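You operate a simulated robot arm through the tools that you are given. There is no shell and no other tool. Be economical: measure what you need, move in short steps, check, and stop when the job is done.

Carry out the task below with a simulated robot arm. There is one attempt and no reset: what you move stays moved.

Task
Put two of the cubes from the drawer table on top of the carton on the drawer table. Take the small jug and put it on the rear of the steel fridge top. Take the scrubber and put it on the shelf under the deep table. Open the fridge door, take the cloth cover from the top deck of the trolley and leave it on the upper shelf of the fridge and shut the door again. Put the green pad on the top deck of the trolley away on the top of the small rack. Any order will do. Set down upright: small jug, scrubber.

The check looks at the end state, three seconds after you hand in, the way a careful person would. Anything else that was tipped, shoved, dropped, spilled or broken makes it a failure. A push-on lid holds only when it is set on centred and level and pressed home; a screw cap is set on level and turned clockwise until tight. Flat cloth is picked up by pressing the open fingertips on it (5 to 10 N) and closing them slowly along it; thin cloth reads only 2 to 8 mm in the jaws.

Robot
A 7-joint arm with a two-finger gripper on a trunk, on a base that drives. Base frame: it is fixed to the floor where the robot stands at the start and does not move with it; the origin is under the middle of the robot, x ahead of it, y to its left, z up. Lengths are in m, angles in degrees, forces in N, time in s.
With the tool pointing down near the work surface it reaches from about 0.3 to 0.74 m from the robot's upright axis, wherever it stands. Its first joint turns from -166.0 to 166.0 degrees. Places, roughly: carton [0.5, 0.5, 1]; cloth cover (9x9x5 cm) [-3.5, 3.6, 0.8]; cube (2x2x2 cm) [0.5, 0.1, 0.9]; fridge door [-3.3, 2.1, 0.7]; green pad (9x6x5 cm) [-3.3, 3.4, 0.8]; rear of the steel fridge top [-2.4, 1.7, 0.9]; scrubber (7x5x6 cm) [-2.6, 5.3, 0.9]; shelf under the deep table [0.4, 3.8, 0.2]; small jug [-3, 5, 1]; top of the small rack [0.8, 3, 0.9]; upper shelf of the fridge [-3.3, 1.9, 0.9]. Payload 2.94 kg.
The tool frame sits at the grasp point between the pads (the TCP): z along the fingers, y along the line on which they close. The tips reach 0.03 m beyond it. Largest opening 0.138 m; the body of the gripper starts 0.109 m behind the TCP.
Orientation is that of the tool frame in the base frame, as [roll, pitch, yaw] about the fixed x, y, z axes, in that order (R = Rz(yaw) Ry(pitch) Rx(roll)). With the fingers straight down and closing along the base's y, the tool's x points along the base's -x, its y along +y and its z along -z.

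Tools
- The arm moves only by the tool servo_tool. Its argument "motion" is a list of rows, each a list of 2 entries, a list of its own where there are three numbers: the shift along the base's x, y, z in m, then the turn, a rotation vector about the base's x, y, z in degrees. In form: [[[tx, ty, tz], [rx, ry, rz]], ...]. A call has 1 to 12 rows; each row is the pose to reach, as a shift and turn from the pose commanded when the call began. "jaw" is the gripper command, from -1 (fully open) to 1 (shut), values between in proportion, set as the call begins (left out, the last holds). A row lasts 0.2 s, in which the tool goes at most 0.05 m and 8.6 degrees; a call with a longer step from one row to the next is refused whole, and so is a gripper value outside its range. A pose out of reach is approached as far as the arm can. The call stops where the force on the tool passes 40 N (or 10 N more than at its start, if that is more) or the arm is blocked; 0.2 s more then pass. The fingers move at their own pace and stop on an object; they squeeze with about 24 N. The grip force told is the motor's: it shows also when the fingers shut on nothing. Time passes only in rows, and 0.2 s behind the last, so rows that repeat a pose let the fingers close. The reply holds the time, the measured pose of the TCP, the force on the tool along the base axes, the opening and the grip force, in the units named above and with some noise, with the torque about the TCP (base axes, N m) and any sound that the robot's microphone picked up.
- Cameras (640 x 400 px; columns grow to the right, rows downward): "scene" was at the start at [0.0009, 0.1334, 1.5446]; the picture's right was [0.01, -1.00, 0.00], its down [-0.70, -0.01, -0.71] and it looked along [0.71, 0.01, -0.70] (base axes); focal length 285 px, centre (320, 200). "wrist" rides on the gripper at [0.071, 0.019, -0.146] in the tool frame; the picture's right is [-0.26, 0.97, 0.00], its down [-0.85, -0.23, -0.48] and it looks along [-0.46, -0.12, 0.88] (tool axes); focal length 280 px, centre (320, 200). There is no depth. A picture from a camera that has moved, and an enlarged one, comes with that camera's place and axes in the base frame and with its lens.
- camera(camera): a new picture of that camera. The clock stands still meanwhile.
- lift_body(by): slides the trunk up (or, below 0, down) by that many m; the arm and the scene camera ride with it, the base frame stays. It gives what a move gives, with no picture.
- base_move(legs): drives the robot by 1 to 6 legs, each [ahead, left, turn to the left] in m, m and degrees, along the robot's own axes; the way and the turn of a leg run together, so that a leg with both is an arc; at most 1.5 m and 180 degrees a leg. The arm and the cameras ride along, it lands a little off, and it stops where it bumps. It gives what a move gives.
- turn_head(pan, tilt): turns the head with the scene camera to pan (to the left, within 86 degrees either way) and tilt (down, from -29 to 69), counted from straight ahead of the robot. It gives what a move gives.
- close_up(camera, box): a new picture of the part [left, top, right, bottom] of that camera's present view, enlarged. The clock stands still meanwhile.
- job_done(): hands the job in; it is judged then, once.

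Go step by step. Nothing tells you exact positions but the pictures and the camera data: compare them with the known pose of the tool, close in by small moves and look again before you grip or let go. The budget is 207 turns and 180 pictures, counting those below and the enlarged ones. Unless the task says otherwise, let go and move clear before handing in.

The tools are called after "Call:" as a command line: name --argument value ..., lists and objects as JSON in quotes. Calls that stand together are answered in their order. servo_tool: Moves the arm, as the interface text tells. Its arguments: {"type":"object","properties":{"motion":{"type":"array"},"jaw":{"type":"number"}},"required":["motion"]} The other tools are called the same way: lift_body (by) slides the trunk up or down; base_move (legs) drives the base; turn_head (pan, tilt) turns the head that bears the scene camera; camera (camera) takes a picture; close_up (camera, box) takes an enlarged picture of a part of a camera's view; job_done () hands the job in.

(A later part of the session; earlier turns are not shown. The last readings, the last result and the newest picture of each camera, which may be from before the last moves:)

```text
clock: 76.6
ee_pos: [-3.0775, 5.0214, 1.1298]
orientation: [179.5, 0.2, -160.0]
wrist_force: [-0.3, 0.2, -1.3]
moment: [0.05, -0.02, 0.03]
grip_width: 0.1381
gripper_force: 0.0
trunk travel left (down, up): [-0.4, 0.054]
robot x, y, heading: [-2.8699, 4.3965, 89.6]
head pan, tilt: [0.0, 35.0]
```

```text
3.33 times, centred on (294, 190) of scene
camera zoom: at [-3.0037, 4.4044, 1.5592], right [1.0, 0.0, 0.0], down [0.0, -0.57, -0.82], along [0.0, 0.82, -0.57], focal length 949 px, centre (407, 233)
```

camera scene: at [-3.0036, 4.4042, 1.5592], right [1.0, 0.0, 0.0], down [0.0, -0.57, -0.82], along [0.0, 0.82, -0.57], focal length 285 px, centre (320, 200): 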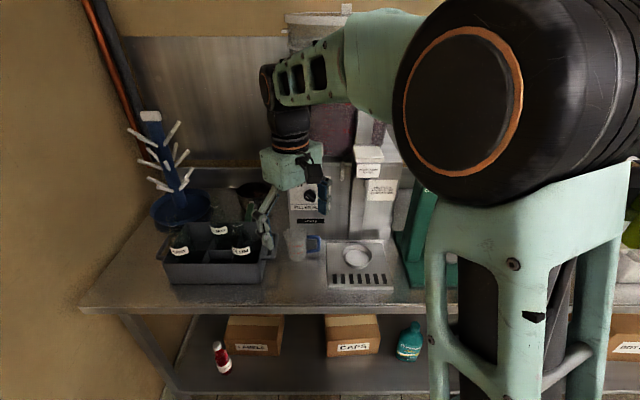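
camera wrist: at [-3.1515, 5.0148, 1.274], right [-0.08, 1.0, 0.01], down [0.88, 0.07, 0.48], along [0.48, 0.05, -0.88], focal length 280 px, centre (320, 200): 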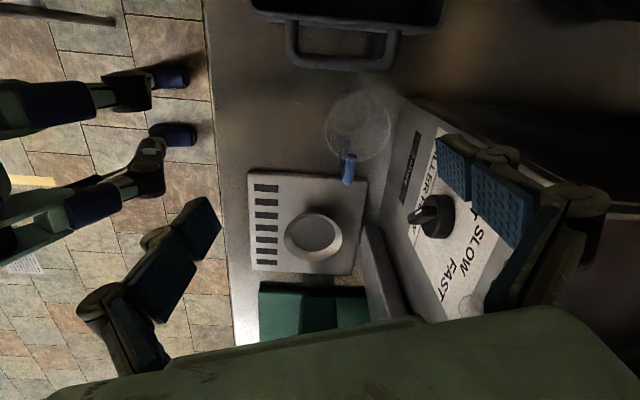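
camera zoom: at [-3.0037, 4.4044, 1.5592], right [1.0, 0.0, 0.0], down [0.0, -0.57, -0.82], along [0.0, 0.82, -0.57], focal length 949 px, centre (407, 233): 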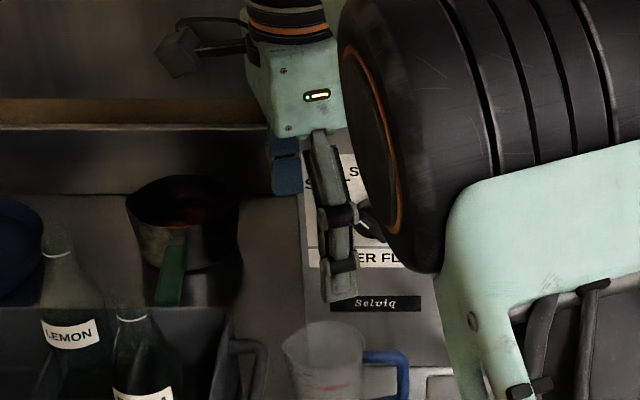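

I'll shift 7 mm toward the rear and lower until the tips are at rim height, then check from both cameras.

Call:
servo_tool --motion '[[[-0.003, 0.008, -0.03], [0.5, 0, 0]], [[-0.003, 0.008, -0.06], [0.5, 0, 0]], [[-0.003, 0.008, -0.085], [0.5, 0, 0]], [[-0.003, 0.008, -0.095], [0.5, 0, 0]], [[-0.003, 0.008, -0.095], [0.5, 0, 0]]]'

Call:
camera --camera "wrist"

Call:
close_up --camera "scene" --box '[230, 170, 358, 250]'

```text
clock: 77.8
ee_pos: [-3.0792, 5.0285, 1.0342]
orientation: [179.1, 0.6, -159.9]
wrist_force: [0.7, 0.4, -0.1]
moment: [-0.02, 0.01, -0.01]
grip_width: 0.1379
gripper_force: 0.0
trunk travel left (down, up): [-0.4, 0.054]
robot x, y, heading: [-2.865, 4.3954, 89.9]
head pan, tilt: [0.0, 35.0]
```

```text
145 pictures are left
camera wrist: at [-3.1539, 5.0209, 1.179], right [-0.09, 1.0, 0.02], down [0.88, 0.07, 0.48], along [0.48, 0.06, -0.88], focal length 280 px, centre (320, 200)
```

wrist: 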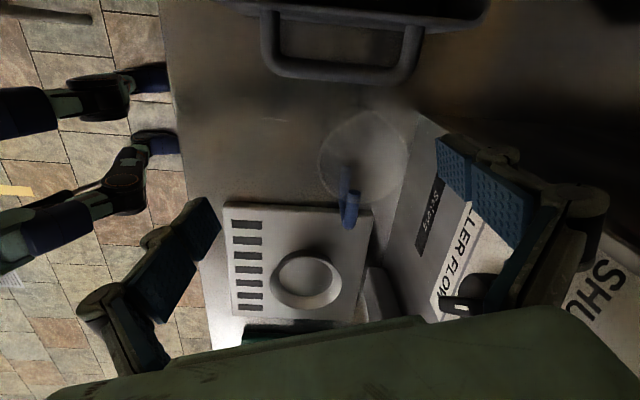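

```text
5.00 times, centred on (294, 210) of scene
camera zoom: at [-3.0037, 4.4044, 1.5591], right [1.0, 0.0, 0.0], down [0.0, -0.57, -0.82], along [0.0, 0.82, -0.57], focal length 1424 px, centre (450, 150)
```

zoom: 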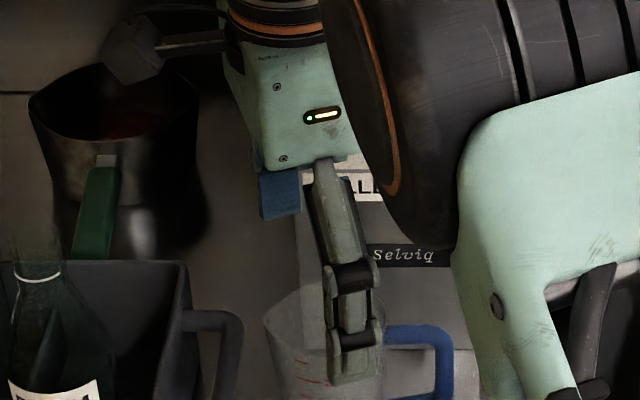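

Rear fingertip is ~2 cm clear of the jug and still off the filler. Descending to grasp height.

Call:
servo_tool --motion '[[[0, 0.002, -0.02], [0.5, 0, 0]], [[0, 0.002, -0.04], [0.5, 0, 0]], [[0, 0.002, -0.06], [0.5, 0, 0]], [[0, 0.002, -0.072], [0.5, 0, 0]], [[0, 0.002, -0.072], [0.5, 0, 0]]]'

Call:
camera --camera "wrist"

```text
clock: 79.0
ee_pos: [-3.0805, 5.0315, 0.9625]
orientation: [178.6, 0.6, -159.9]
wrist_force: [-1.0, -0.1, -0.3]
moment: [0.02, 0.0, -0.01]
grip_width: 0.1379
gripper_force: 0.1
trunk travel left (down, up): [-0.4, 0.054]
robot x, y, heading: [-2.8704, 4.397, 89.8]
head pan, tilt: [0.0, 35.0]
```

```text
143 pictures are left
camera wrist: at [-3.1541, 5.022, 1.1075], right [-0.09, 1.0, 0.03], down [0.88, 0.06, 0.48], along [0.48, 0.07, -0.88], focal length 280 px, centre (320, 200)
```

wrist: 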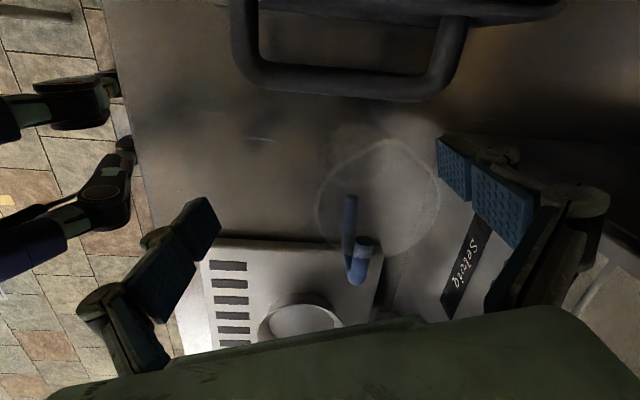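

No contact; jug is between the fingers. Closing in stages.

Call:
servo_tool --motion '[[[0, 0, 0], [0, 0, 0]], [[0, 0, 0], [0, 0, 0]], [[0, 0, 0], [0, 0, 0]]]' --jaw -0.5

Call:
servo_tool --motion '[[[0, 0, 0], [0, 0, 0]], [[0, 0, 0], [0, 0, 0]], [[0, 0, 0], [0, 0, 0]], [[0, 0, 0], [0, 0, 0]]]' --jaw -0.1

Call:
servo_tool --motion '[[[0, 0, 0], [0, 0, 0]], [[0, 0, 0], [0, 0, 0]], [[0, 0, 0], [0, 0, 0]], [[0, 0, 0], [0, 0, 0]]]' --jaw 1

Call:
camera --camera "wrist"

Call:
close_up --camera "scene" --box '[230, 170, 358, 250]'

```text
clock: 79.8
ee_pos: [-3.08, 5.031, 0.9641]
orientation: [178.6, 0.7, -159.8]
wrist_force: [-0.4, -0.4, 0.6]
moment: [0.03, 0.0, -0.04]
grip_width: 0.1036
gripper_force: 0.1
trunk travel left (down, up): [-0.4, 0.054]
robot x, y, heading: [-2.8659, 4.3969, 90.0]
head pan, tilt: [0.0, 35.0]
```

```text
clock: 80.8
ee_pos: [-3.0801, 5.0311, 0.964]
orientation: [178.5, 0.7, -159.9]
wrist_force: [0.3, -1.2, -0.9]
moment: [0.04, -0.02, 0.0]
grip_width: 0.076
gripper_force: 0.1
trunk travel left (down, up): [-0.4, 0.054]
robot x, y, heading: [-2.8676, 4.3988, 89.7]
head pan, tilt: [0.0, 35.0]
```

```text
clock: 81.8
ee_pos: [-3.0802, 5.031, 0.963]
orientation: [178.4, 0.7, -159.9]
wrist_force: [-0.7, 0.5, -0.6]
moment: [-0.02, 0.02, -0.04]
grip_width: 0.0
gripper_force: 23.7
trunk travel left (down, up): [-0.4, 0.054]
robot x, y, heading: [-2.8679, 4.4001, 89.9]
head pan, tilt: [0.0, 35.0]
```

```text
142 pictures are left
camera wrist: at [-3.1541, 5.022, 1.1076], right [-0.09, 1.0, 0.03], down [0.88, 0.06, 0.48], along [0.48, 0.07, -0.88], focal length 280 px, centre (320, 200)
```

wrist: 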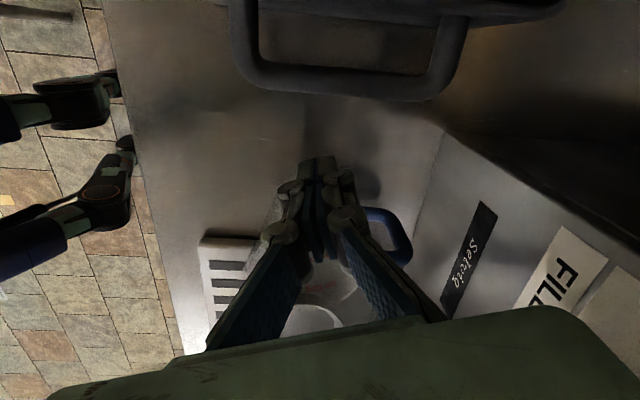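

```text
5.00 times, centred on (294, 210) of scene
camera zoom: at [-3.0037, 4.4044, 1.5591], right [1.0, 0.0, 0.0], down [0.0, -0.57, -0.82], along [0.0, 0.82, -0.57], focal length 1424 px, centre (450, 150)
```

zoom: 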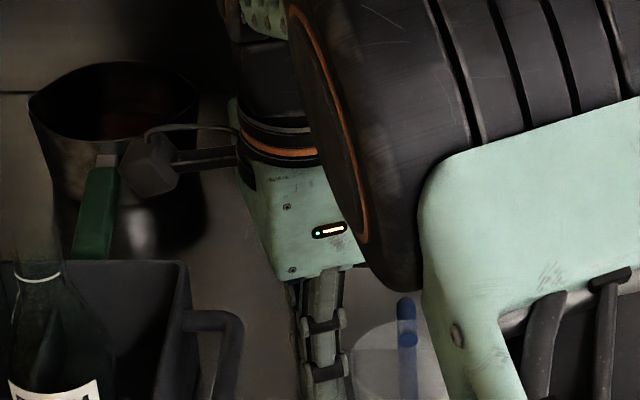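

The jug slipped sideways out of the jaws toward +x (it seems still standing). I'll rise with closed fingers and look.

Call:
servo_tool --motion '[[[0, 0, 0.03], [0, 0, 0]], [[0, 0, 0.07], [0, 0, 0]], [[0, 0, 0.11], [0, 0, 0]], [[0, 0, 0.15], [0, 0, 0]], [[-0.02, -0.03, 0.18], [1, 0.5, 0]], [[-0.04, -0.07, 0.2], [1, 0.5, 0]], [[-0.06, -0.11, 0.2], [1, 0.5, 0]], [[-0.06, -0.11, 0.2], [1, 0.5, 0]]]'

Call:
camera --camera "wrist"

Call:
close_up --camera "scene" --box '[230, 180, 390, 280]'

```text
clock: 83.6
ee_pos: [-3.1401, 4.9221, 1.1614]
orientation: [177.3, 0.4, -159.9]
wrist_force: [-0.2, -0.1, -0.2]
moment: [0.01, -0.03, 0.0]
grip_width: 0.0
gripper_force: 23.8
trunk travel left (down, up): [-0.4, 0.054]
robot x, y, heading: [-2.8666, 4.3996, 90.1]
head pan, tilt: [0.0, 35.0]
```

```text
140 pictures are left
camera wrist: at [-3.213, 4.9104, 1.3071], right [-0.08, 1.0, 0.05], down [0.88, 0.05, 0.47], along [0.47, 0.08, -0.88], focal length 280 px, centre (320, 200)
```

wrist: 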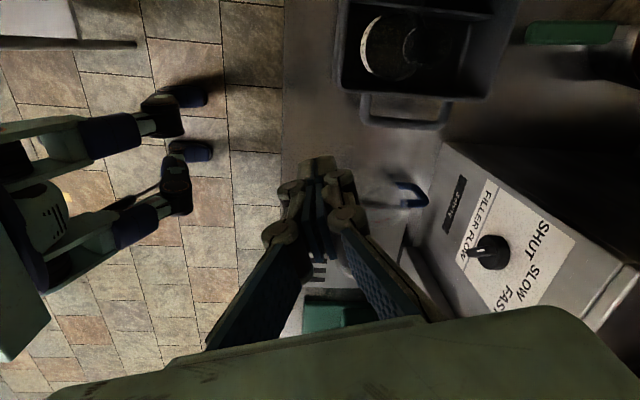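

```text
4.00 times, centred on (310, 230) of scene
camera zoom: at [-3.0037, 4.4046, 1.5591], right [1.0, 0.0, 0.0], down [0.0, -0.57, -0.82], along [0.0, 0.82, -0.57], focal length 1139 px, centre (360, 80)
```

zoom: 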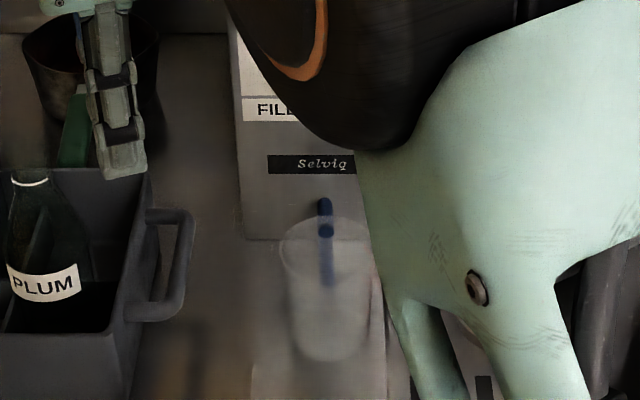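

The jug stands upright at about (-3.027, 5.005), now with the handle toward the filler, so closing along x works cleanly. I rotate the tool to yaw -90 and look.

Call:
servo_tool --motion '[[[0.01, 0, 0], [1, 0, 8]], [[0.02, 0, 0], [1, 0, 16]], [[0.03, 0, 0], [1, 0, 24]], [[0.04, 0, 0], [1, 0, 32]], [[0.06, 0, 0], [1, 0, 40]], [[0.08, 0, 0], [1, 0, 48]], [[0.1, 0, 0], [1, 0, 56]], [[0.11, 0, 0], [1, 0, 64]], [[0.113, 0, 0], [1, 0, 70]], [[0.113, 0, 0], [1, 0, 70]]]' --jaw -0.6

Call:
camera --camera "wrist"

Call:
camera --camera "scene"

```text
clock: 85.8
ee_pos: [-3.027, 4.9199, 1.1633]
orientation: [176.9, 1.2, -90.0]
wrist_force: [-0.4, -0.2, 1.1]
moment: [0.02, -0.02, -0.03]
grip_width: 0.1103
gripper_force: 0.0
trunk travel left (down, up): [-0.4, 0.054]
robot x, y, heading: [-2.867, 4.3983, 89.9]
head pan, tilt: [0.0, 35.0]
```

```text
138 pictures are left
camera wrist: at [-3.0391, 4.8478, 1.3071], right [-0.96, 0.26, 0.06], down [0.25, 0.84, 0.48], along [0.08, 0.48, -0.87], focal length 280 px, centre (320, 200)
```

wrist: 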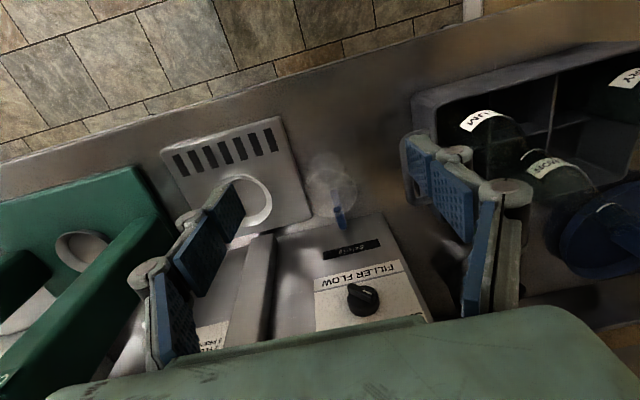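

```text
137 pictures are left
camera scene: at [-3.0037, 4.4044, 1.5591], right [1.0, 0.0, 0.0], down [0.0, -0.57, -0.82], along [0.0, 0.82, -0.57], focal length 285 px, centre (320, 200)
```

scene: 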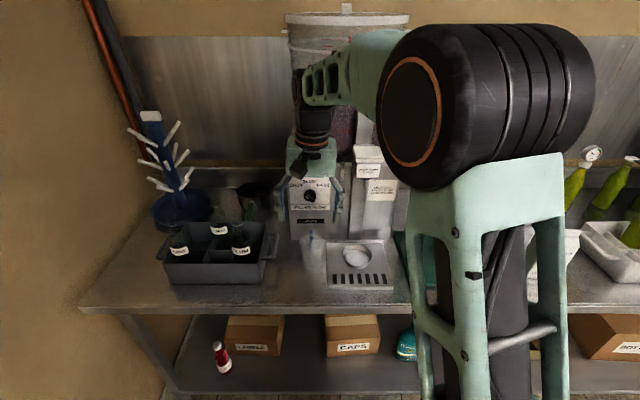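

Both views agree: jug centre (-3.026, 5.004). I'll level the tool, move above and descend around it.

Call:
servo_tool --motion '[[[0, 0.03, 0], [-1.2, -3.1, 0]], [[0, 0.07, 0], [-1.2, -3.1, 0]], [[0.0, 0.084, -0.04], [-1.2, -3.1, 0]], [[0.0, 0.084, -0.08], [-1.2, -3.1, 0]], [[0.0, 0.084, -0.11], [-1.2, -3.1, 0]], [[0.0, 0.084, -0.12], [-1.2, -3.1, 0]], [[0.0, 0.084, -0.12], [-1.2, -3.1, 0]]]' --jaw -0.45

Call:
camera --camera "wrist"

Call:
close_up --camera "scene" --box '[230, 180, 390, 280]'

```text
clock: 87.4
ee_pos: [-3.0264, 5.0046, 1.0421]
orientation: [-180.0, 0.1, -89.9]
wrist_force: [-0.4, -0.6, -0.1]
moment: [0.01, -0.01, 0.01]
grip_width: 0.1
gripper_force: 0.0
trunk travel left (down, up): [-0.4, 0.054]
robot x, y, heading: [-2.8693, 4.3968, 90.0]
head pan, tilt: [0.0, 35.0]
```

```text
136 pictures are left
camera wrist: at [-3.0466, 4.9343, 1.1872], right [-0.97, 0.26, 0.0], down [0.23, 0.85, 0.48], along [0.12, 0.46, -0.88], focal length 280 px, centre (320, 200)
```

wrist: 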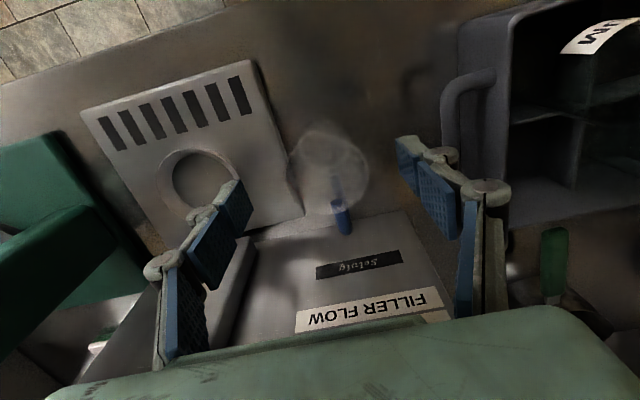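

```text
4.00 times, centred on (310, 230) of scene
camera zoom: at [-3.0037, 4.4044, 1.5591], right [1.0, 0.0, 0.0], down [0.0, -0.57, -0.82], along [0.0, 0.82, -0.57], focal length 1139 px, centre (360, 80)
```

zoom: 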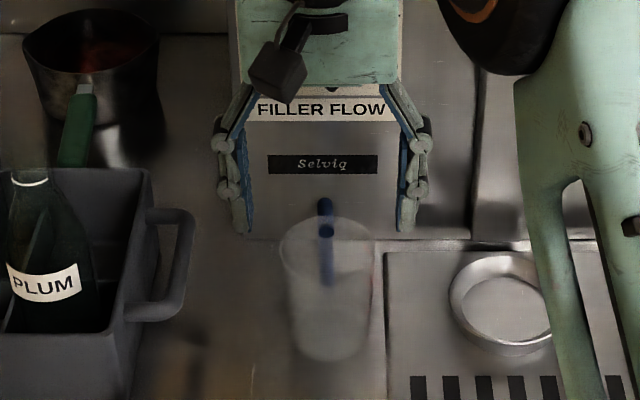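

The jug stands beside the tray. Shift 7 mm further and descend to grasp height.

Call:
servo_tool --motion '[[[-0.001, 0.006, -0.02], [0, 0, 0]], [[-0.001, 0.006, -0.04], [0, 0, 0]], [[-0.001, 0.006, -0.06], [0, 0, 0]], [[-0.001, 0.006, -0.077], [0, 0, 0]], [[-0.001, 0.006, -0.077], [0, 0, 0]]]'

Call:
servo_tool --motion '[[[0, 0, 0], [0, 0, 0]], [[0, 0, 0], [0, 0, 0]], [[0, 0, 0], [0, 0, 0]]]' --jaw -0.15

Call:
camera --camera "wrist"

```text
clock: 88.6
ee_pos: [-3.0282, 5.011, 0.966]
orientation: [-179.9, 0.2, -89.9]
wrist_force: [0.4, 1.0, -0.1]
moment: [0.01, -0.04, 0.0]
grip_width: 0.0999
gripper_force: 0.1
trunk travel left (down, up): [-0.4, 0.054]
robot x, y, heading: [-2.8654, 4.3994, 89.9]
head pan, tilt: [0.0, 35.0]
```

```text
clock: 89.4
ee_pos: [-3.0275, 5.0109, 0.9659]
orientation: [180.0, 0.1, -89.9]
wrist_force: [0.8, -0.3, 0.5]
moment: [-0.01, -0.02, 0.0]
grip_width: 0.0791
gripper_force: 0.0
trunk travel left (down, up): [-0.4, 0.054]
robot x, y, heading: [-2.8697, 4.4023, 89.9]
head pan, tilt: [0.0, 35.0]
```

```text
134 pictures are left
camera wrist: at [-3.0481, 4.9413, 1.1107], right [-0.97, 0.26, 0.0], down [0.23, 0.85, 0.48], along [0.12, 0.46, -0.88], focal length 280 px, centre (320, 200)
```

wrist: 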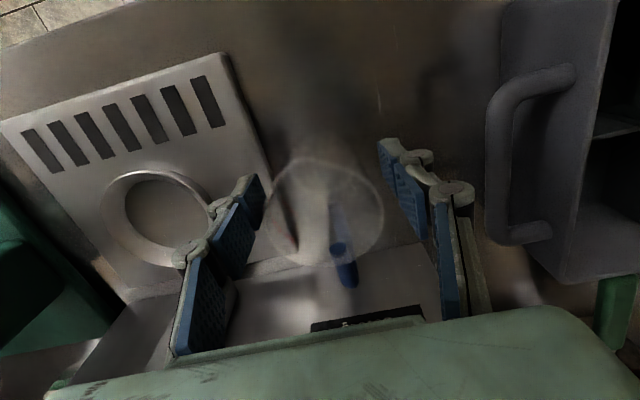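

Rim centre matches the tool axis within 5 mm. Closing slowly.

Call:
servo_tool --motion '[[[-0.003, -0.003, 0], [0, 0, 0]], [[-0.003, -0.003, 0], [0, 0, 0]], [[-0.003, -0.003, 0], [0, 0, 0]]]' --jaw 0.05

Call:
servo_tool --motion '[[[0, 0, 0], [0, 0, 0]], [[0, 0, 0], [0, 0, 0]], [[0, 0, 0], [0, 0, 0]]]' --jaw 1

Call:
camera --camera "wrist"

```text
clock: 90.2
ee_pos: [-3.0314, 5.0072, 0.965]
orientation: [-180.0, 0.0, -89.9]
wrist_force: [-0.6, 0.3, -0.2]
moment: [0.01, -0.01, -0.02]
grip_width: 0.0666
gripper_force: 5.2
trunk travel left (down, up): [-0.4, 0.054]
robot x, y, heading: [-2.8652, 4.3985, 89.9]
head pan, tilt: [0.0, 35.0]
```

```text
clock: 91.0
ee_pos: [-3.03, 5.0077, 0.965]
orientation: [179.9, 0.1, -89.9]
wrist_force: [-0.2, -0.2, -0.2]
moment: [-0.02, -0.01, 0.0]
grip_width: 0.0657
gripper_force: 23.3
trunk travel left (down, up): [-0.4, 0.054]
robot x, y, heading: [-2.8675, 4.3971, 89.7]
head pan, tilt: [0.0, 35.0]
```

```text
133 pictures are left
camera wrist: at [-3.0511, 4.9379, 1.1108], right [-0.97, 0.26, 0.0], down [0.23, 0.85, 0.48], along [0.12, 0.46, -0.88], focal length 280 px, centre (320, 200)
```

wrist: 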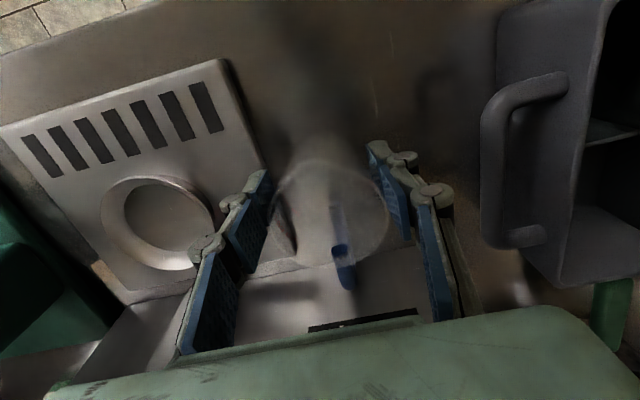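

Firm grip at 65.7 mm. Lifting and drawing the jug back toward the robot.

Call:
servo_tool --motion '[[[0, 0, 0.02], [0, 0, 0]], [[0, 0, 0.05], [0, 0, 0]], [[0, -0.02, 0.09], [0, 0, 0]], [[0.02, -0.05, 0.13], [0, 0, 0]], [[0.04, -0.08, 0.17], [0, 0, 0]], [[0.06, -0.12, 0.2], [0, 0, 0]], [[0.08, -0.16, 0.21], [0, 0, 0]], [[0.1, -0.2, 0.21], [0, 0, 0]], [[0.1, -0.2, 0.21], [0, 0, 0]]]'

Call:
camera --camera "wrist"

Call:
camera --camera "scene"

```text
refused: row 4 steps farther than a row can; nothing moved
```

```text
132 pictures are left
camera wrist: at [-3.0511, 4.9379, 1.1108], right [-0.97, 0.26, 0.0], down [0.23, 0.85, 0.48], along [0.12, 0.46, -0.88], focal length 280 px, centre (320, 200)
```

wrist: 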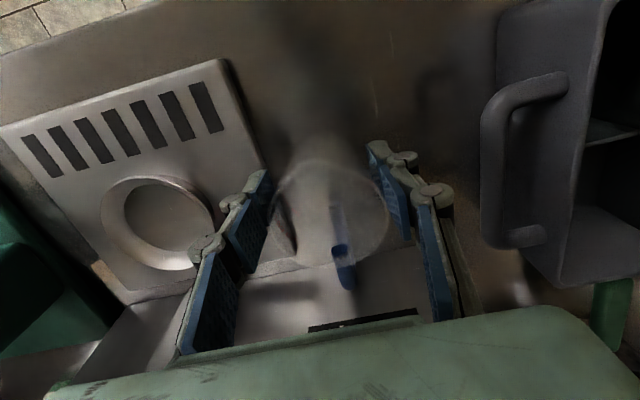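

```text
131 pictures are left
camera scene: at [-3.0037, 4.4045, 1.5591], right [1.0, 0.0, 0.0], down [0.0, -0.57, -0.82], along [0.0, 0.82, -0.57], focal length 285 px, centre (320, 200)
```

scene: 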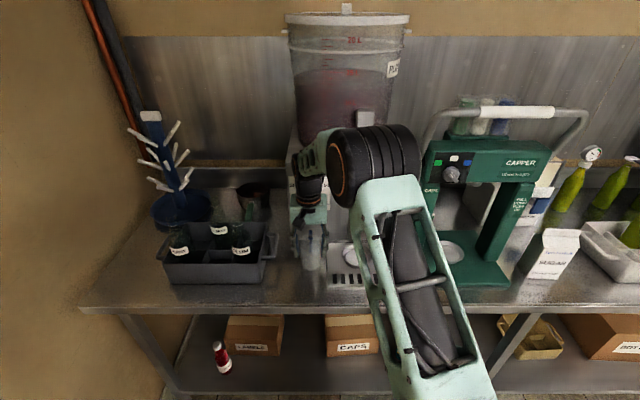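

Retrying the lift with smaller steps.

Call:
servo_tool --motion '[[[0, 0, 0.02], [0, 0, 0]], [[0, 0, 0.05], [0, 0, 0]], [[0, -0.02, 0.08], [0, 0, 0]], [[0.015, -0.05, 0.11], [0, 0, 0]], [[0.03, -0.08, 0.135], [0, 0, 0]], [[0.045, -0.11, 0.16], [0, 0, 0]], [[0.06, -0.15, 0.18], [0, 0, 0]], [[0.08, -0.19, 0.2], [0, 0, 0]], [[0.1, -0.22, 0.21], [0, 0, 0]], [[0.12, -0.24, 0.21], [0, 0, 0]], [[0.12, -0.24, 0.21], [0, 0, 0]]]'

Call:
camera --camera "wrist"

Call:
camera --camera "scene"

```text
clock: 93.4
ee_pos: [-2.9129, 4.7676, 1.1694]
orientation: [-179.9, -1.0, -90.0]
wrist_force: [1.0, -0.4, -0.4]
moment: [-0.04, -0.02, 0.03]
grip_width: 0.0656
gripper_force: 23.9
trunk travel left (down, up): [-0.4, 0.054]
robot x, y, heading: [-2.867, 4.3991, 89.9]
head pan, tilt: [0.0, 35.0]
```

```text
130 pictures are left
camera wrist: at [-2.9313, 4.6999, 1.3153], right [-0.97, 0.26, -0.01], down [0.23, 0.86, 0.46], along [0.13, 0.44, -0.89], focal length 280 px, centre (320, 200)
```

wrist: 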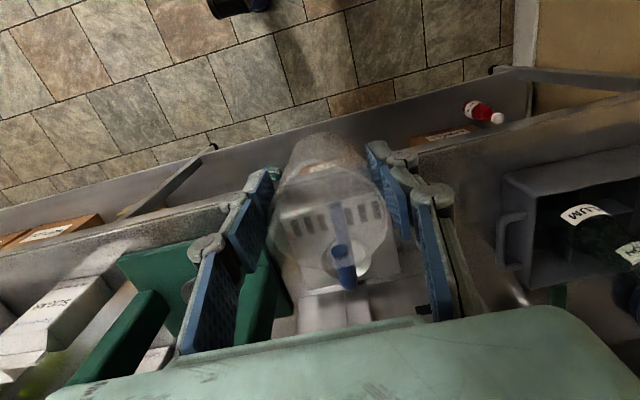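

```text
129 pictures are left
camera scene: at [-2.9942, 4.4051, 1.5623], right [0.99, -0.11, 0.0], down [-0.06, -0.54, -0.84], along [0.09, 0.83, -0.54], focal length 285 px, centre (320, 200)
```

scene: 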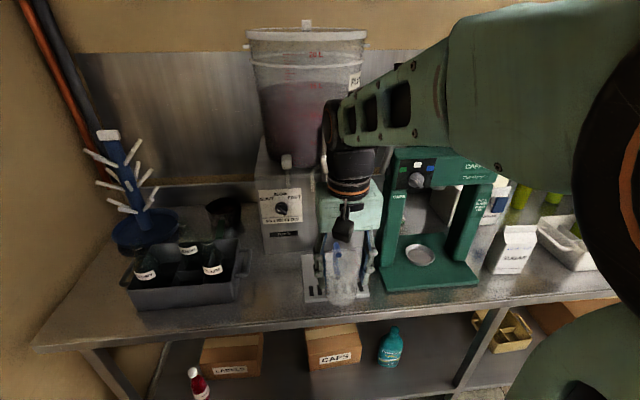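

The jug is held upright. Driving back and right, then turning around to look at the steel fridge.

Call:
base_move --legs '[[-0.4, -0.5, 0], [0, 0, 90], [0, 0, 85]]'

Call:
turn_head --pan 0 --tilt 20

Call:
camera --camera "scene"

```text
clock: 105.7
ee_pos: [-2.362, 3.6251, 1.1731]
orientation: [-180.0, -0.5, 84.3]
wrist_force: [0.7, -0.5, -0.6]
moment: [0.0, 0.0, 0.01]
grip_width: 0.0656
gripper_force: 23.8
trunk travel left (down, up): [-0.4, 0.054]
robot x, y, heading: [-2.3652, 3.9983, -96.0]
head pan, tilt: [0.0, 35.0]
```

```text
clock: 106.5
ee_pos: [-2.362, 3.625, 1.1718]
orientation: [-179.9, -0.6, 84.3]
wrist_force: [0.0, -0.8, -0.2]
moment: [0.01, 0.02, 0.03]
grip_width: 0.0656
gripper_force: 23.5
trunk travel left (down, up): [-0.4, 0.054]
robot x, y, heading: [-2.3675, 3.9976, -95.9]
head pan, tilt: [0.0, 20.0]
```

```text
128 pictures are left
camera scene: at [-2.244, 3.9696, 1.5788], right [-0.98, 0.2, 0.0], down [0.08, 0.38, -0.92], along [-0.19, -0.9, -0.38], focal length 285 px, centre (320, 200)
```

scene: 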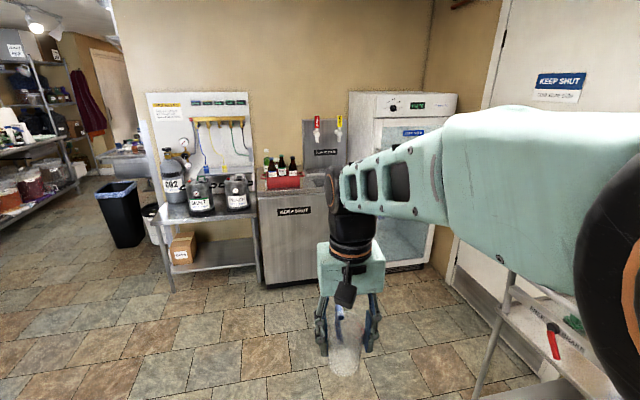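

The steel fridge (KEEP SHUT) faces +y with a red crate on its top; the white fridge is to its right. Driving closer.

Call:
base_move --legs '[[0, 0, 6], [1.2, 0, 0]]'

Call:
turn_head --pan 0 --tilt 35

Call:
camera --camera "scene"

```text
clock: 113.1
ee_pos: [-2.3192, 2.4301, 1.1707]
orientation: [-179.9, -0.6, 90.4]
wrist_force: [0.5, -0.1, -0.4]
moment: [0.01, -0.02, -0.03]
grip_width: 0.0657
gripper_force: 24.0
trunk travel left (down, up): [-0.4, 0.054]
robot x, y, heading: [-2.3633, 2.7996, -89.9]
head pan, tilt: [0.0, 20.0]
```

```text
clock: 113.9
ee_pos: [-2.3198, 2.4298, 1.1698]
orientation: [-179.8, -0.8, 90.3]
wrist_force: [0.1, 0.5, -0.7]
moment: [-0.02, 0.01, -0.02]
grip_width: 0.0655
gripper_force: 23.7
trunk travel left (down, up): [-0.4, 0.054]
robot x, y, heading: [-2.3652, 2.7987, -89.9]
head pan, tilt: [0.0, 35.0]
```

```text
127 pictures are left
camera scene: at [-2.2388, 2.7852, 1.5701], right [-1.0, 0.09, 0.0], down [0.04, 0.47, -0.88], along [-0.08, -0.88, -0.47], focal length 285 px, centre (320, 200)
```

scene: 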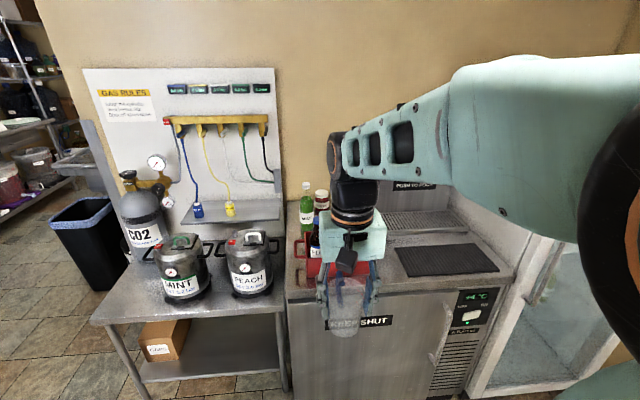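

Call:
close_up --camera "scene" --box '[270, 160, 526, 320]'

Call:
camera --camera "wrist"

```text
2.50 times, centred on (398, 240) of scene
camera zoom: at [-2.2388, 2.7852, 1.5701], right [-1.0, 0.09, 0.0], down [0.04, 0.47, -0.88], along [-0.08, -0.88, -0.47], focal length 712 px, centre (125, 100)
```

zoom: 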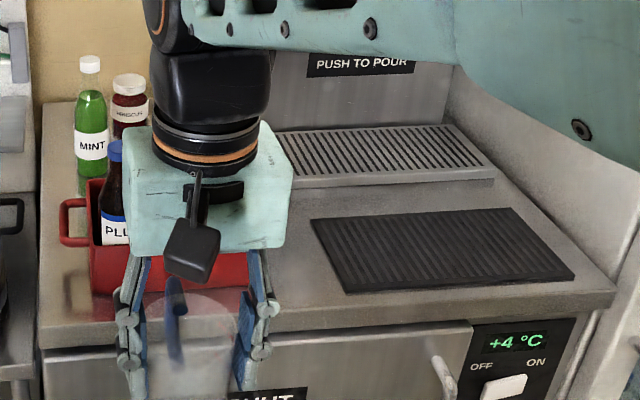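

```text
125 pictures are left
camera wrist: at [-2.3013, 2.4998, 1.3163], right [0.97, -0.26, -0.01], down [-0.22, -0.86, 0.46], along [-0.12, -0.45, -0.89], focal length 280 px, centre (320, 200)
```

wrist: 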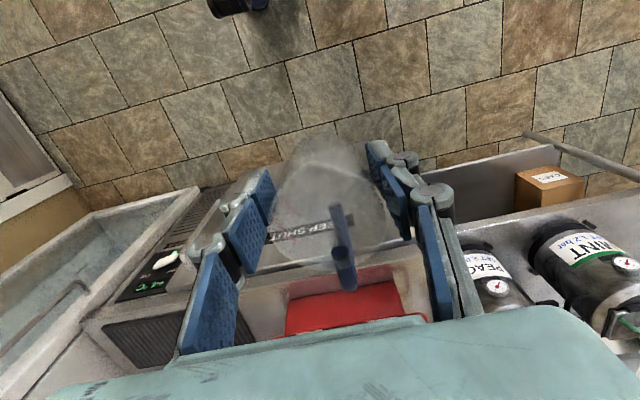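

I need an unobstructed view of the rear of the steel top. Swinging the jug to the robot's right.

Call:
servo_tool --motion '[[[-0.04, 0.01, 0], [0, 0, 0]], [[-0.08, 0.03, 0], [0, 0, 0]], [[-0.12, 0.05, 0], [0, 0, 0]], [[-0.16, 0.07, 0], [0, 0, 0]], [[-0.2, 0.09, 0], [0, 0, 0]], [[-0.24, 0.11, 0], [0, 0, 0]], [[-0.28, 0.13, 0], [0, 0, 0]], [[-0.32, 0.15, 0], [0, 0, 0]], [[-0.36, 0.17, 0], [0, 0, 0]], [[-0.36, 0.17, 0], [0, 0, 0]]]'

Call:
camera --camera "scene"

Call:
close_up --camera "scene" --box '[270, 160, 462, 280]'

```text
clock: 116.1
ee_pos: [-2.6803, 2.5991, 1.1714]
orientation: [-180.0, -0.6, 90.4]
wrist_force: [-0.2, -0.4, -1.0]
moment: [0.03, -0.03, -0.02]
grip_width: 0.0656
gripper_force: 23.6
trunk travel left (down, up): [-0.4, 0.054]
robot x, y, heading: [-2.3649, 2.794, -89.6]
head pan, tilt: [0.0, 35.0]
```

```text
124 pictures are left
camera scene: at [-2.2301, 2.7881, 1.5591], right [-1.0, 0.0, 0.0], down [0.0, 0.57, -0.82], along [0.0, -0.82, -0.57], focal length 285 px, centre (320, 200)
```

scene: 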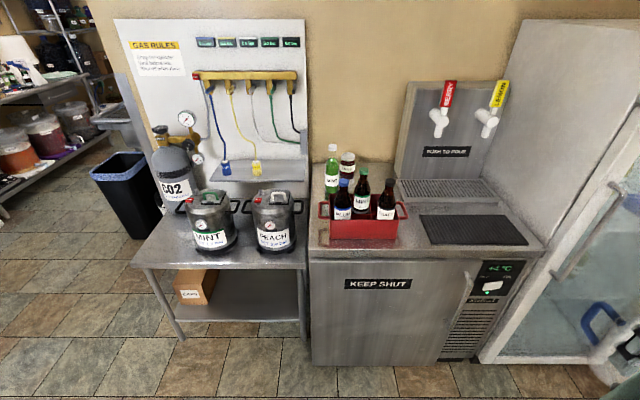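

```text
3.33 times, centred on (366, 220) of scene
camera zoom: at [-2.2301, 2.7881, 1.5591], right [-1.0, 0.0, 0.0], down [0.0, 0.57, -0.82], along [0.0, -0.82, -0.57], focal length 949 px, centre (167, 133)
```

zoom: 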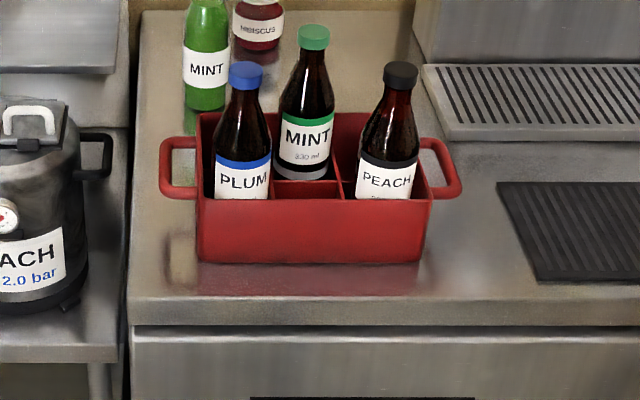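

Free spot at the rear: about (-2.47, 1.70), right of the hibiscus jar, left of the grid. I'll bring the arm back ahead, raise the jug above the bottles and drive close.

Call:
servo_tool --motion '[[[0.04, -0.02, 0.02], [0, 0, 0]], [[0.08, -0.04, 0.04], [0, 0, 0]], [[0.12, -0.06, 0.06], [0, 0, 0]], [[0.16, -0.08, 0.08], [0, 0, 0]], [[0.2, -0.1, 0.08], [0, 0, 0]], [[0.24, -0.12, 0.08], [0, 0, 0]], [[0.28, -0.14, 0.08], [0, 0, 0]], [[0.31, -0.16, 0.08], [0, 0, 0]], [[0.31, -0.16, 0.08], [0, 0, 0]]]'

Call:
base_move --legs '[[0.26, -0.09, 0]]'

Call:
camera --camera "scene"

```text
clock: 117.0
ee_pos: [-2.5483, 2.528, 1.1927]
orientation: [177.8, -9.5, 90.4]
wrist_force: [0.2, -0.2, -0.5]
moment: [0.0, -0.06, -0.02]
grip_width: 0.0655
gripper_force: 24.2
trunk travel left (down, up): [-0.4, 0.054]
robot x, y, heading: [-2.3639, 2.7963, -89.7]
head pan, tilt: [0.0, 35.0]
stopped in row 4: the arm was blocked; the commanded pose is now the measured one
```

```text
clock: 118.9
ee_pos: [-2.6401, 2.2699, 1.1926]
orientation: [177.9, -9.5, 90.3]
wrist_force: [1.2, -0.2, -0.8]
moment: [0.01, -0.03, -0.01]
grip_width: 0.0657
gripper_force: 24.0
trunk travel left (down, up): [-0.4, 0.054]
robot x, y, heading: [-2.4538, 2.5353, -90.2]
head pan, tilt: [0.0, 35.0]
```

```text
122 pictures are left
camera scene: at [-2.3227, 2.5266, 1.5601], right [-1.0, 0.03, 0.0], down [0.02, 0.56, -0.82], along [-0.02, -0.82, -0.57], focal length 285 px, centre (320, 200)
```

scene: 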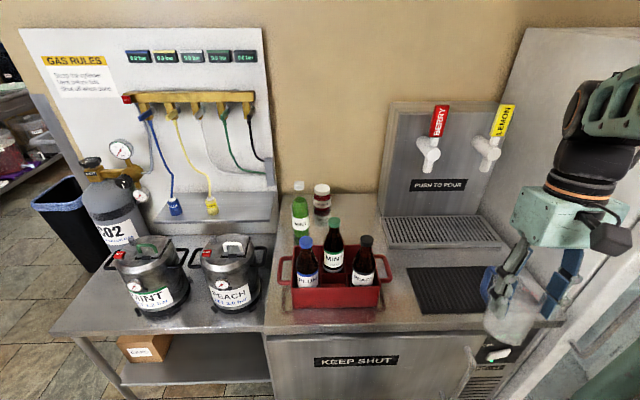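

The arm hit its inner limit and tilted ~9°. I'll level it while reaching forward, higher than the bottles.

Call:
servo_tool --motion '[[[0.0, -0.04, 0.01], [-4, 1, 0]], [[0.01, -0.08, 0.02], [-8, 2, 0]], [[0.02, -0.12, 0.03], [-9.5, 2.2, 0]], [[0.03, -0.16, 0.04], [-9.5, 2.2, 0]], [[0.04, -0.2, 0.04], [-9.5, 2.2, 0]], [[0.06, -0.24, 0.04], [-9.5, 2.2, 0]], [[0.06, -0.24, 0.04], [-9.5, 2.2, 0]]]'

Call:
base_move --legs '[[0.07, 0, 0]]'

Call:
camera --camera "scene"

```text
clock: 120.5
ee_pos: [-2.581, 2.0295, 1.2324]
orientation: [-180.0, 0.1, 90.0]
wrist_force: [0.9, 0.0, -1.0]
moment: [0.03, 0.03, 0.04]
grip_width: 0.0656
gripper_force: 23.8
trunk travel left (down, up): [-0.4, 0.054]
robot x, y, heading: [-2.4536, 2.5367, -90.2]
head pan, tilt: [0.0, 35.0]
```

```text
clock: 121.5
ee_pos: [-2.5814, 1.9575, 1.2316]
orientation: [180.0, 0.0, 90.0]
wrist_force: [0.3, -0.5, -0.4]
moment: [0.06, 0.01, -0.02]
grip_width: 0.0655
gripper_force: 24.3
trunk travel left (down, up): [-0.4, 0.054]
robot x, y, heading: [-2.4528, 2.4677, -90.0]
head pan, tilt: [0.0, 35.0]
```

```text
121 pictures are left
camera scene: at [-2.3204, 2.4566, 1.5591], right [-1.0, 0.0, 0.0], down [0.0, 0.57, -0.82], along [0.0, -0.82, -0.57], focal length 285 px, centre (320, 200)
```

scene: 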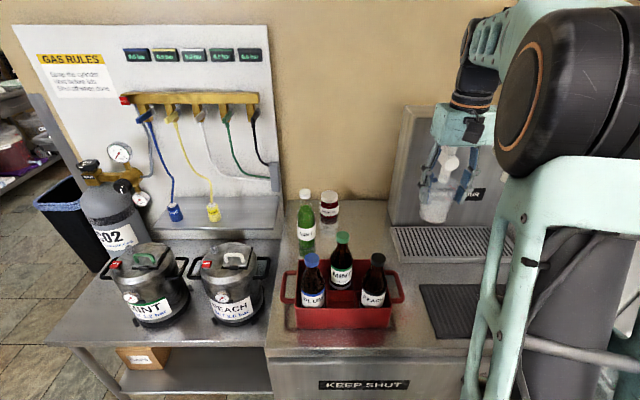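

Robot is close enough. Moving the jug to the rear spot, then lowering.

Call:
servo_tool --motion '[[[0.0, -0.045, 0], [0, 0, 0]], [[0.01, -0.09, 0], [0, 0, 0]], [[0.03, -0.13, -0.01], [0, 0, 0]], [[0.06, -0.165, -0.02], [0, 0, 0]], [[0.09, -0.195, -0.04], [0, 0, 0]], [[0.112, -0.215, -0.08], [0, 0, 0]], [[0.115, -0.228, -0.12], [0, 0, 0]], [[0.115, -0.228, -0.16], [0, 0, 0]], [[0.115, -0.228, -0.19], [0, 0, 0]], [[0.115, -0.228, -0.22], [0, 0, 0]], [[0.115, -0.228, -0.22], [0, 0, 0]]]'

Call:
camera --camera "scene"

Call:
camera --camera "wrist"

```text
clock: 123.9
ee_pos: [-2.4652, 1.7328, 1.0122]
orientation: [180.0, 0.1, 90.1]
wrist_force: [0.2, -0.3, -1.0]
moment: [0.04, 0.01, 0.0]
grip_width: 0.0657
gripper_force: 24.2
out of reach, approached as far as the arm can: row 5, 6, 7, 8, 9
trunk travel left (down, up): [-0.4, 0.054]
robot x, y, heading: [-2.4561, 2.4665, -89.9]
head pan, tilt: [0.0, 35.0]
```

```text
120 pictures are left
camera scene: at [-2.3204, 2.4573, 1.5591], right [-1.0, 0.0, 0.0], down [0.0, 0.57, -0.82], along [0.0, -0.82, -0.57], focal length 285 px, centre (320, 200)
```

scene: 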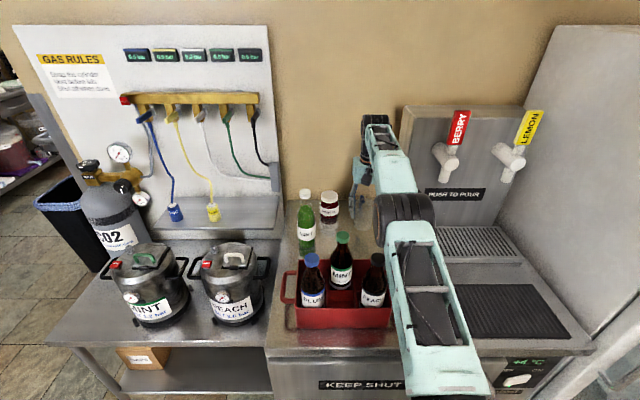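

```text
119 pictures are left
camera wrist: at [-2.4474, 1.8059, 1.1569], right [0.96, -0.26, 0.0], down [-0.23, -0.85, 0.48], along [-0.12, -0.46, -0.88], focal length 280 px, centre (320, 200)
```

wrist: 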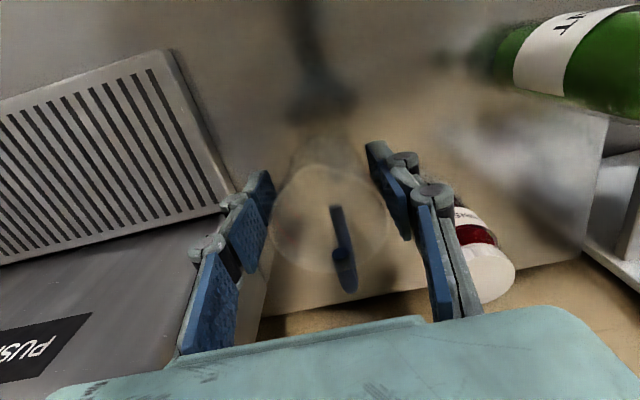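

Position is clear of the jar and grid. Lowering in small steps to contact.

Call:
servo_tool --motion '[[[0, 0, -0.015], [0, 0, 0]], [[0, 0, -0.03], [0, 0, 0]], [[0, 0, -0.036], [0, 0, 0]], [[0, 0, -0.039], [0, 0, 0]], [[0, 0, -0.039], [0, 0, 0]]]'

Call:
close_up --camera "scene" --box '[290, 160, 450, 260]'

```text
clock: 125.1
ee_pos: [-2.4663, 1.7305, 0.9737]
orientation: [-180.0, -0.1, 90.0]
wrist_force: [0.0, -0.1, -0.1]
moment: [0.05, 0.02, -0.03]
grip_width: 0.0656
gripper_force: 24.2
trunk travel left (down, up): [-0.4, 0.054]
robot x, y, heading: [-2.4553, 2.4696, -90.1]
head pan, tilt: [0.0, 35.0]
```

```text
4.00 times, centred on (370, 210) of scene
camera zoom: at [-2.3204, 2.4575, 1.5591], right [-1.0, 0.0, 0.0], down [0.0, 0.57, -0.82], along [0.0, -0.82, -0.57], focal length 1139 px, centre (120, 160)
```

zoom: 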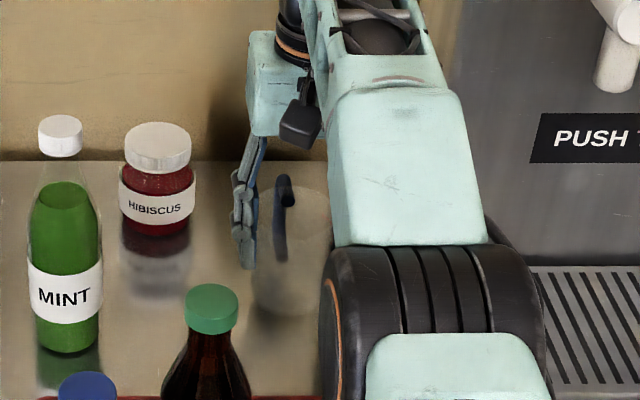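

Call:
servo_tool --motion '[[[0, 0, -0.003], [0, 0, 0]], [[0, 0, -0.006], [0, 0, 0]], [[0, 0, -0.006], [0, 0, 0]]]'

Call:
servo_tool --motion '[[[0, 0, -0.002], [0, 0, 0]], [[0, 0, -0.004], [0, 0, 0]], [[0, 0, -0.004], [0, 0, 0]]]'

```text
clock: 125.9
ee_pos: [-2.4663, 1.7305, 0.9676]
orientation: [180.0, -0.2, 89.9]
wrist_force: [-0.1, -0.3, -0.9]
moment: [0.0, -0.03, -0.01]
grip_width: 0.0654
gripper_force: 24.0
trunk travel left (down, up): [-0.4, 0.054]
robot x, y, heading: [-2.458, 2.4648, -90.2]
head pan, tilt: [0.0, 35.0]
```

```text
clock: 126.7
ee_pos: [-2.4665, 1.7298, 0.9655]
orientation: [-180.0, -0.2, 90.1]
wrist_force: [0.7, 0.4, 3.4]
moment: [-0.13, -0.02, 0.02]
grip_width: 0.0656
gripper_force: 24.1
trunk travel left (down, up): [-0.4, 0.054]
robot x, y, heading: [-2.4552, 2.4654, -90.3]
head pan, tilt: [0.0, 35.0]
```

Contact at z 0.9655. Releasing and rising straight up.

Call:
servo_tool --motion '[[[0, 0, 0], [0, 0, 0]], [[0, 0, 0], [0, 0, 0]], [[0, 0, 0], [0, 0, 0]]]' --jaw -0.45

Call:
servo_tool --motion '[[[0, 0, 0.03], [0, 0, 0]], [[0, 0, 0.07], [0, 0, 0]], [[0, 0, 0.11], [0, 0, 0]], [[0, 0.02, 0.15], [0, 0, 0]], [[0, 0.05, 0.19], [0, 0, 0]], [[-0.01, 0.09, 0.21], [0, 0, 0]], [[-0.03, 0.13, 0.22], [0, 0, 0]], [[-0.04, 0.17, 0.22], [0, 0, 0]], [[-0.05, 0.21, 0.22], [0, 0, 0]]]'

Call:
camera --camera "scene"

```text
clock: 127.5
ee_pos: [-2.4665, 1.7302, 0.9646]
orientation: [-180.0, -0.1, 90.1]
wrist_force: [-0.1, 0.4, -0.1]
moment: [-0.03, 0.0, 0.0]
grip_width: 0.1002
gripper_force: 0.0
trunk travel left (down, up): [-0.4, 0.054]
robot x, y, heading: [-2.4549, 2.4716, -90.2]
head pan, tilt: [0.0, 35.0]
```

```text
clock: 129.5
ee_pos: [-2.5168, 1.9431, 1.1835]
orientation: [-180.0, 0.2, 90.0]
wrist_force: [-0.8, 0.2, -0.6]
moment: [-0.03, 0.0, -0.01]
grip_width: 0.1001
gripper_force: 0.2
out of reach, approached as far as the arm can: row 2, 3, 4
trunk travel left (down, up): [-0.4, 0.054]
robot x, y, heading: [-2.4553, 2.4645, -90.2]
head pan, tilt: [0.0, 35.0]
```

```text
117 pictures are left
camera scene: at [-2.3205, 2.4586, 1.5592], right [-1.0, 0.0, 0.0], down [0.0, 0.57, -0.82], along [0.0, -0.82, -0.57], focal length 285 px, centre (320, 200)
```

scene: 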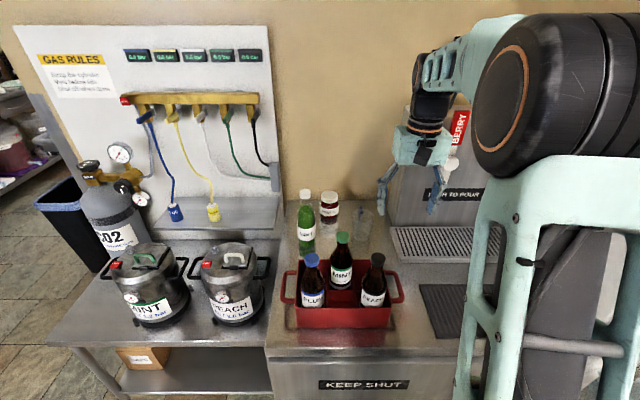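

The jug stands at the rear of the steel top. Backing away and turning to look at the white fridge and trolley.

Call:
base_move --legs '[[-0.4, 0.1, 0], [0, 0, -60]]'

Call:
turn_head --pan 0 --tilt 25

Call:
camera --camera "scene"

```text
clock: 134.7
ee_pos: [-2.8403, 2.6595, 1.1844]
orientation: [180.0, 0.0, 30.0]
wrist_force: [-0.2, -0.6, 0.3]
moment: [0.0, 0.05, -0.04]
grip_width: 0.0999
gripper_force: 0.0
trunk travel left (down, up): [-0.4, 0.054]
robot x, y, heading: [-2.353, 2.8658, -150.0]
head pan, tilt: [0.0, 35.0]
```

```text
clock: 135.4
ee_pos: [-2.8406, 2.6588, 1.1838]
orientation: [-179.9, 0.0, 30.1]
wrist_force: [0.7, 0.5, 0.0]
moment: [0.01, 0.03, 0.0]
grip_width: 0.0998
gripper_force: 0.0
trunk travel left (down, up): [-0.4, 0.054]
robot x, y, heading: [-2.3526, 2.8634, -150.3]
head pan, tilt: [0.0, 25.0]
```

```text
116 pictures are left
camera scene: at [-2.2977, 2.7434, 1.5748], right [-0.5, 0.87, 0.0], down [0.37, 0.21, -0.91], along [-0.79, -0.45, -0.42], focal length 285 px, centre (320, 200)
```

scene: 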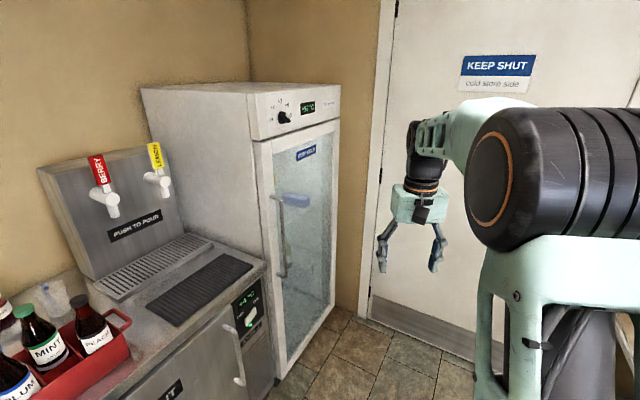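

The fridge door has a vertical bar handle on its left (east) side, about (-3.04, 2.14), z 0.78–1.16, hinge on the right. Now a look at the trolley by turning further.

Call:
base_move --legs '[[0, 0, -57]]'

Call:
camera --camera "scene"

```text
clock: 138.4
ee_pos: [-2.7936, 3.164, 1.1844]
orientation: [180.0, 0.1, -27.1]
wrist_force: [-1.1, -0.4, 0.3]
moment: [0.02, 0.02, 0.0]
grip_width: 0.1002
gripper_force: 0.1
trunk travel left (down, up): [-0.4, 0.054]
robot x, y, heading: [-2.3552, 2.8671, 152.8]
head pan, tilt: [0.0, 25.0]
```

```text
115 pictures are left
camera scene: at [-2.4271, 2.752, 1.5749], right [0.46, 0.89, 0.0], down [0.38, -0.19, -0.91], along [-0.81, 0.41, -0.42], focal length 285 px, centre (320, 200)
```

scene: 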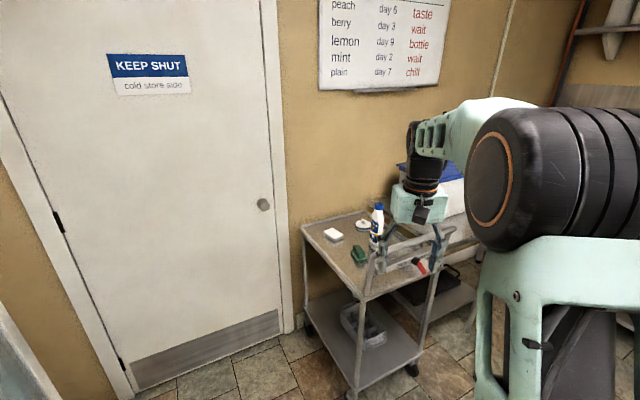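

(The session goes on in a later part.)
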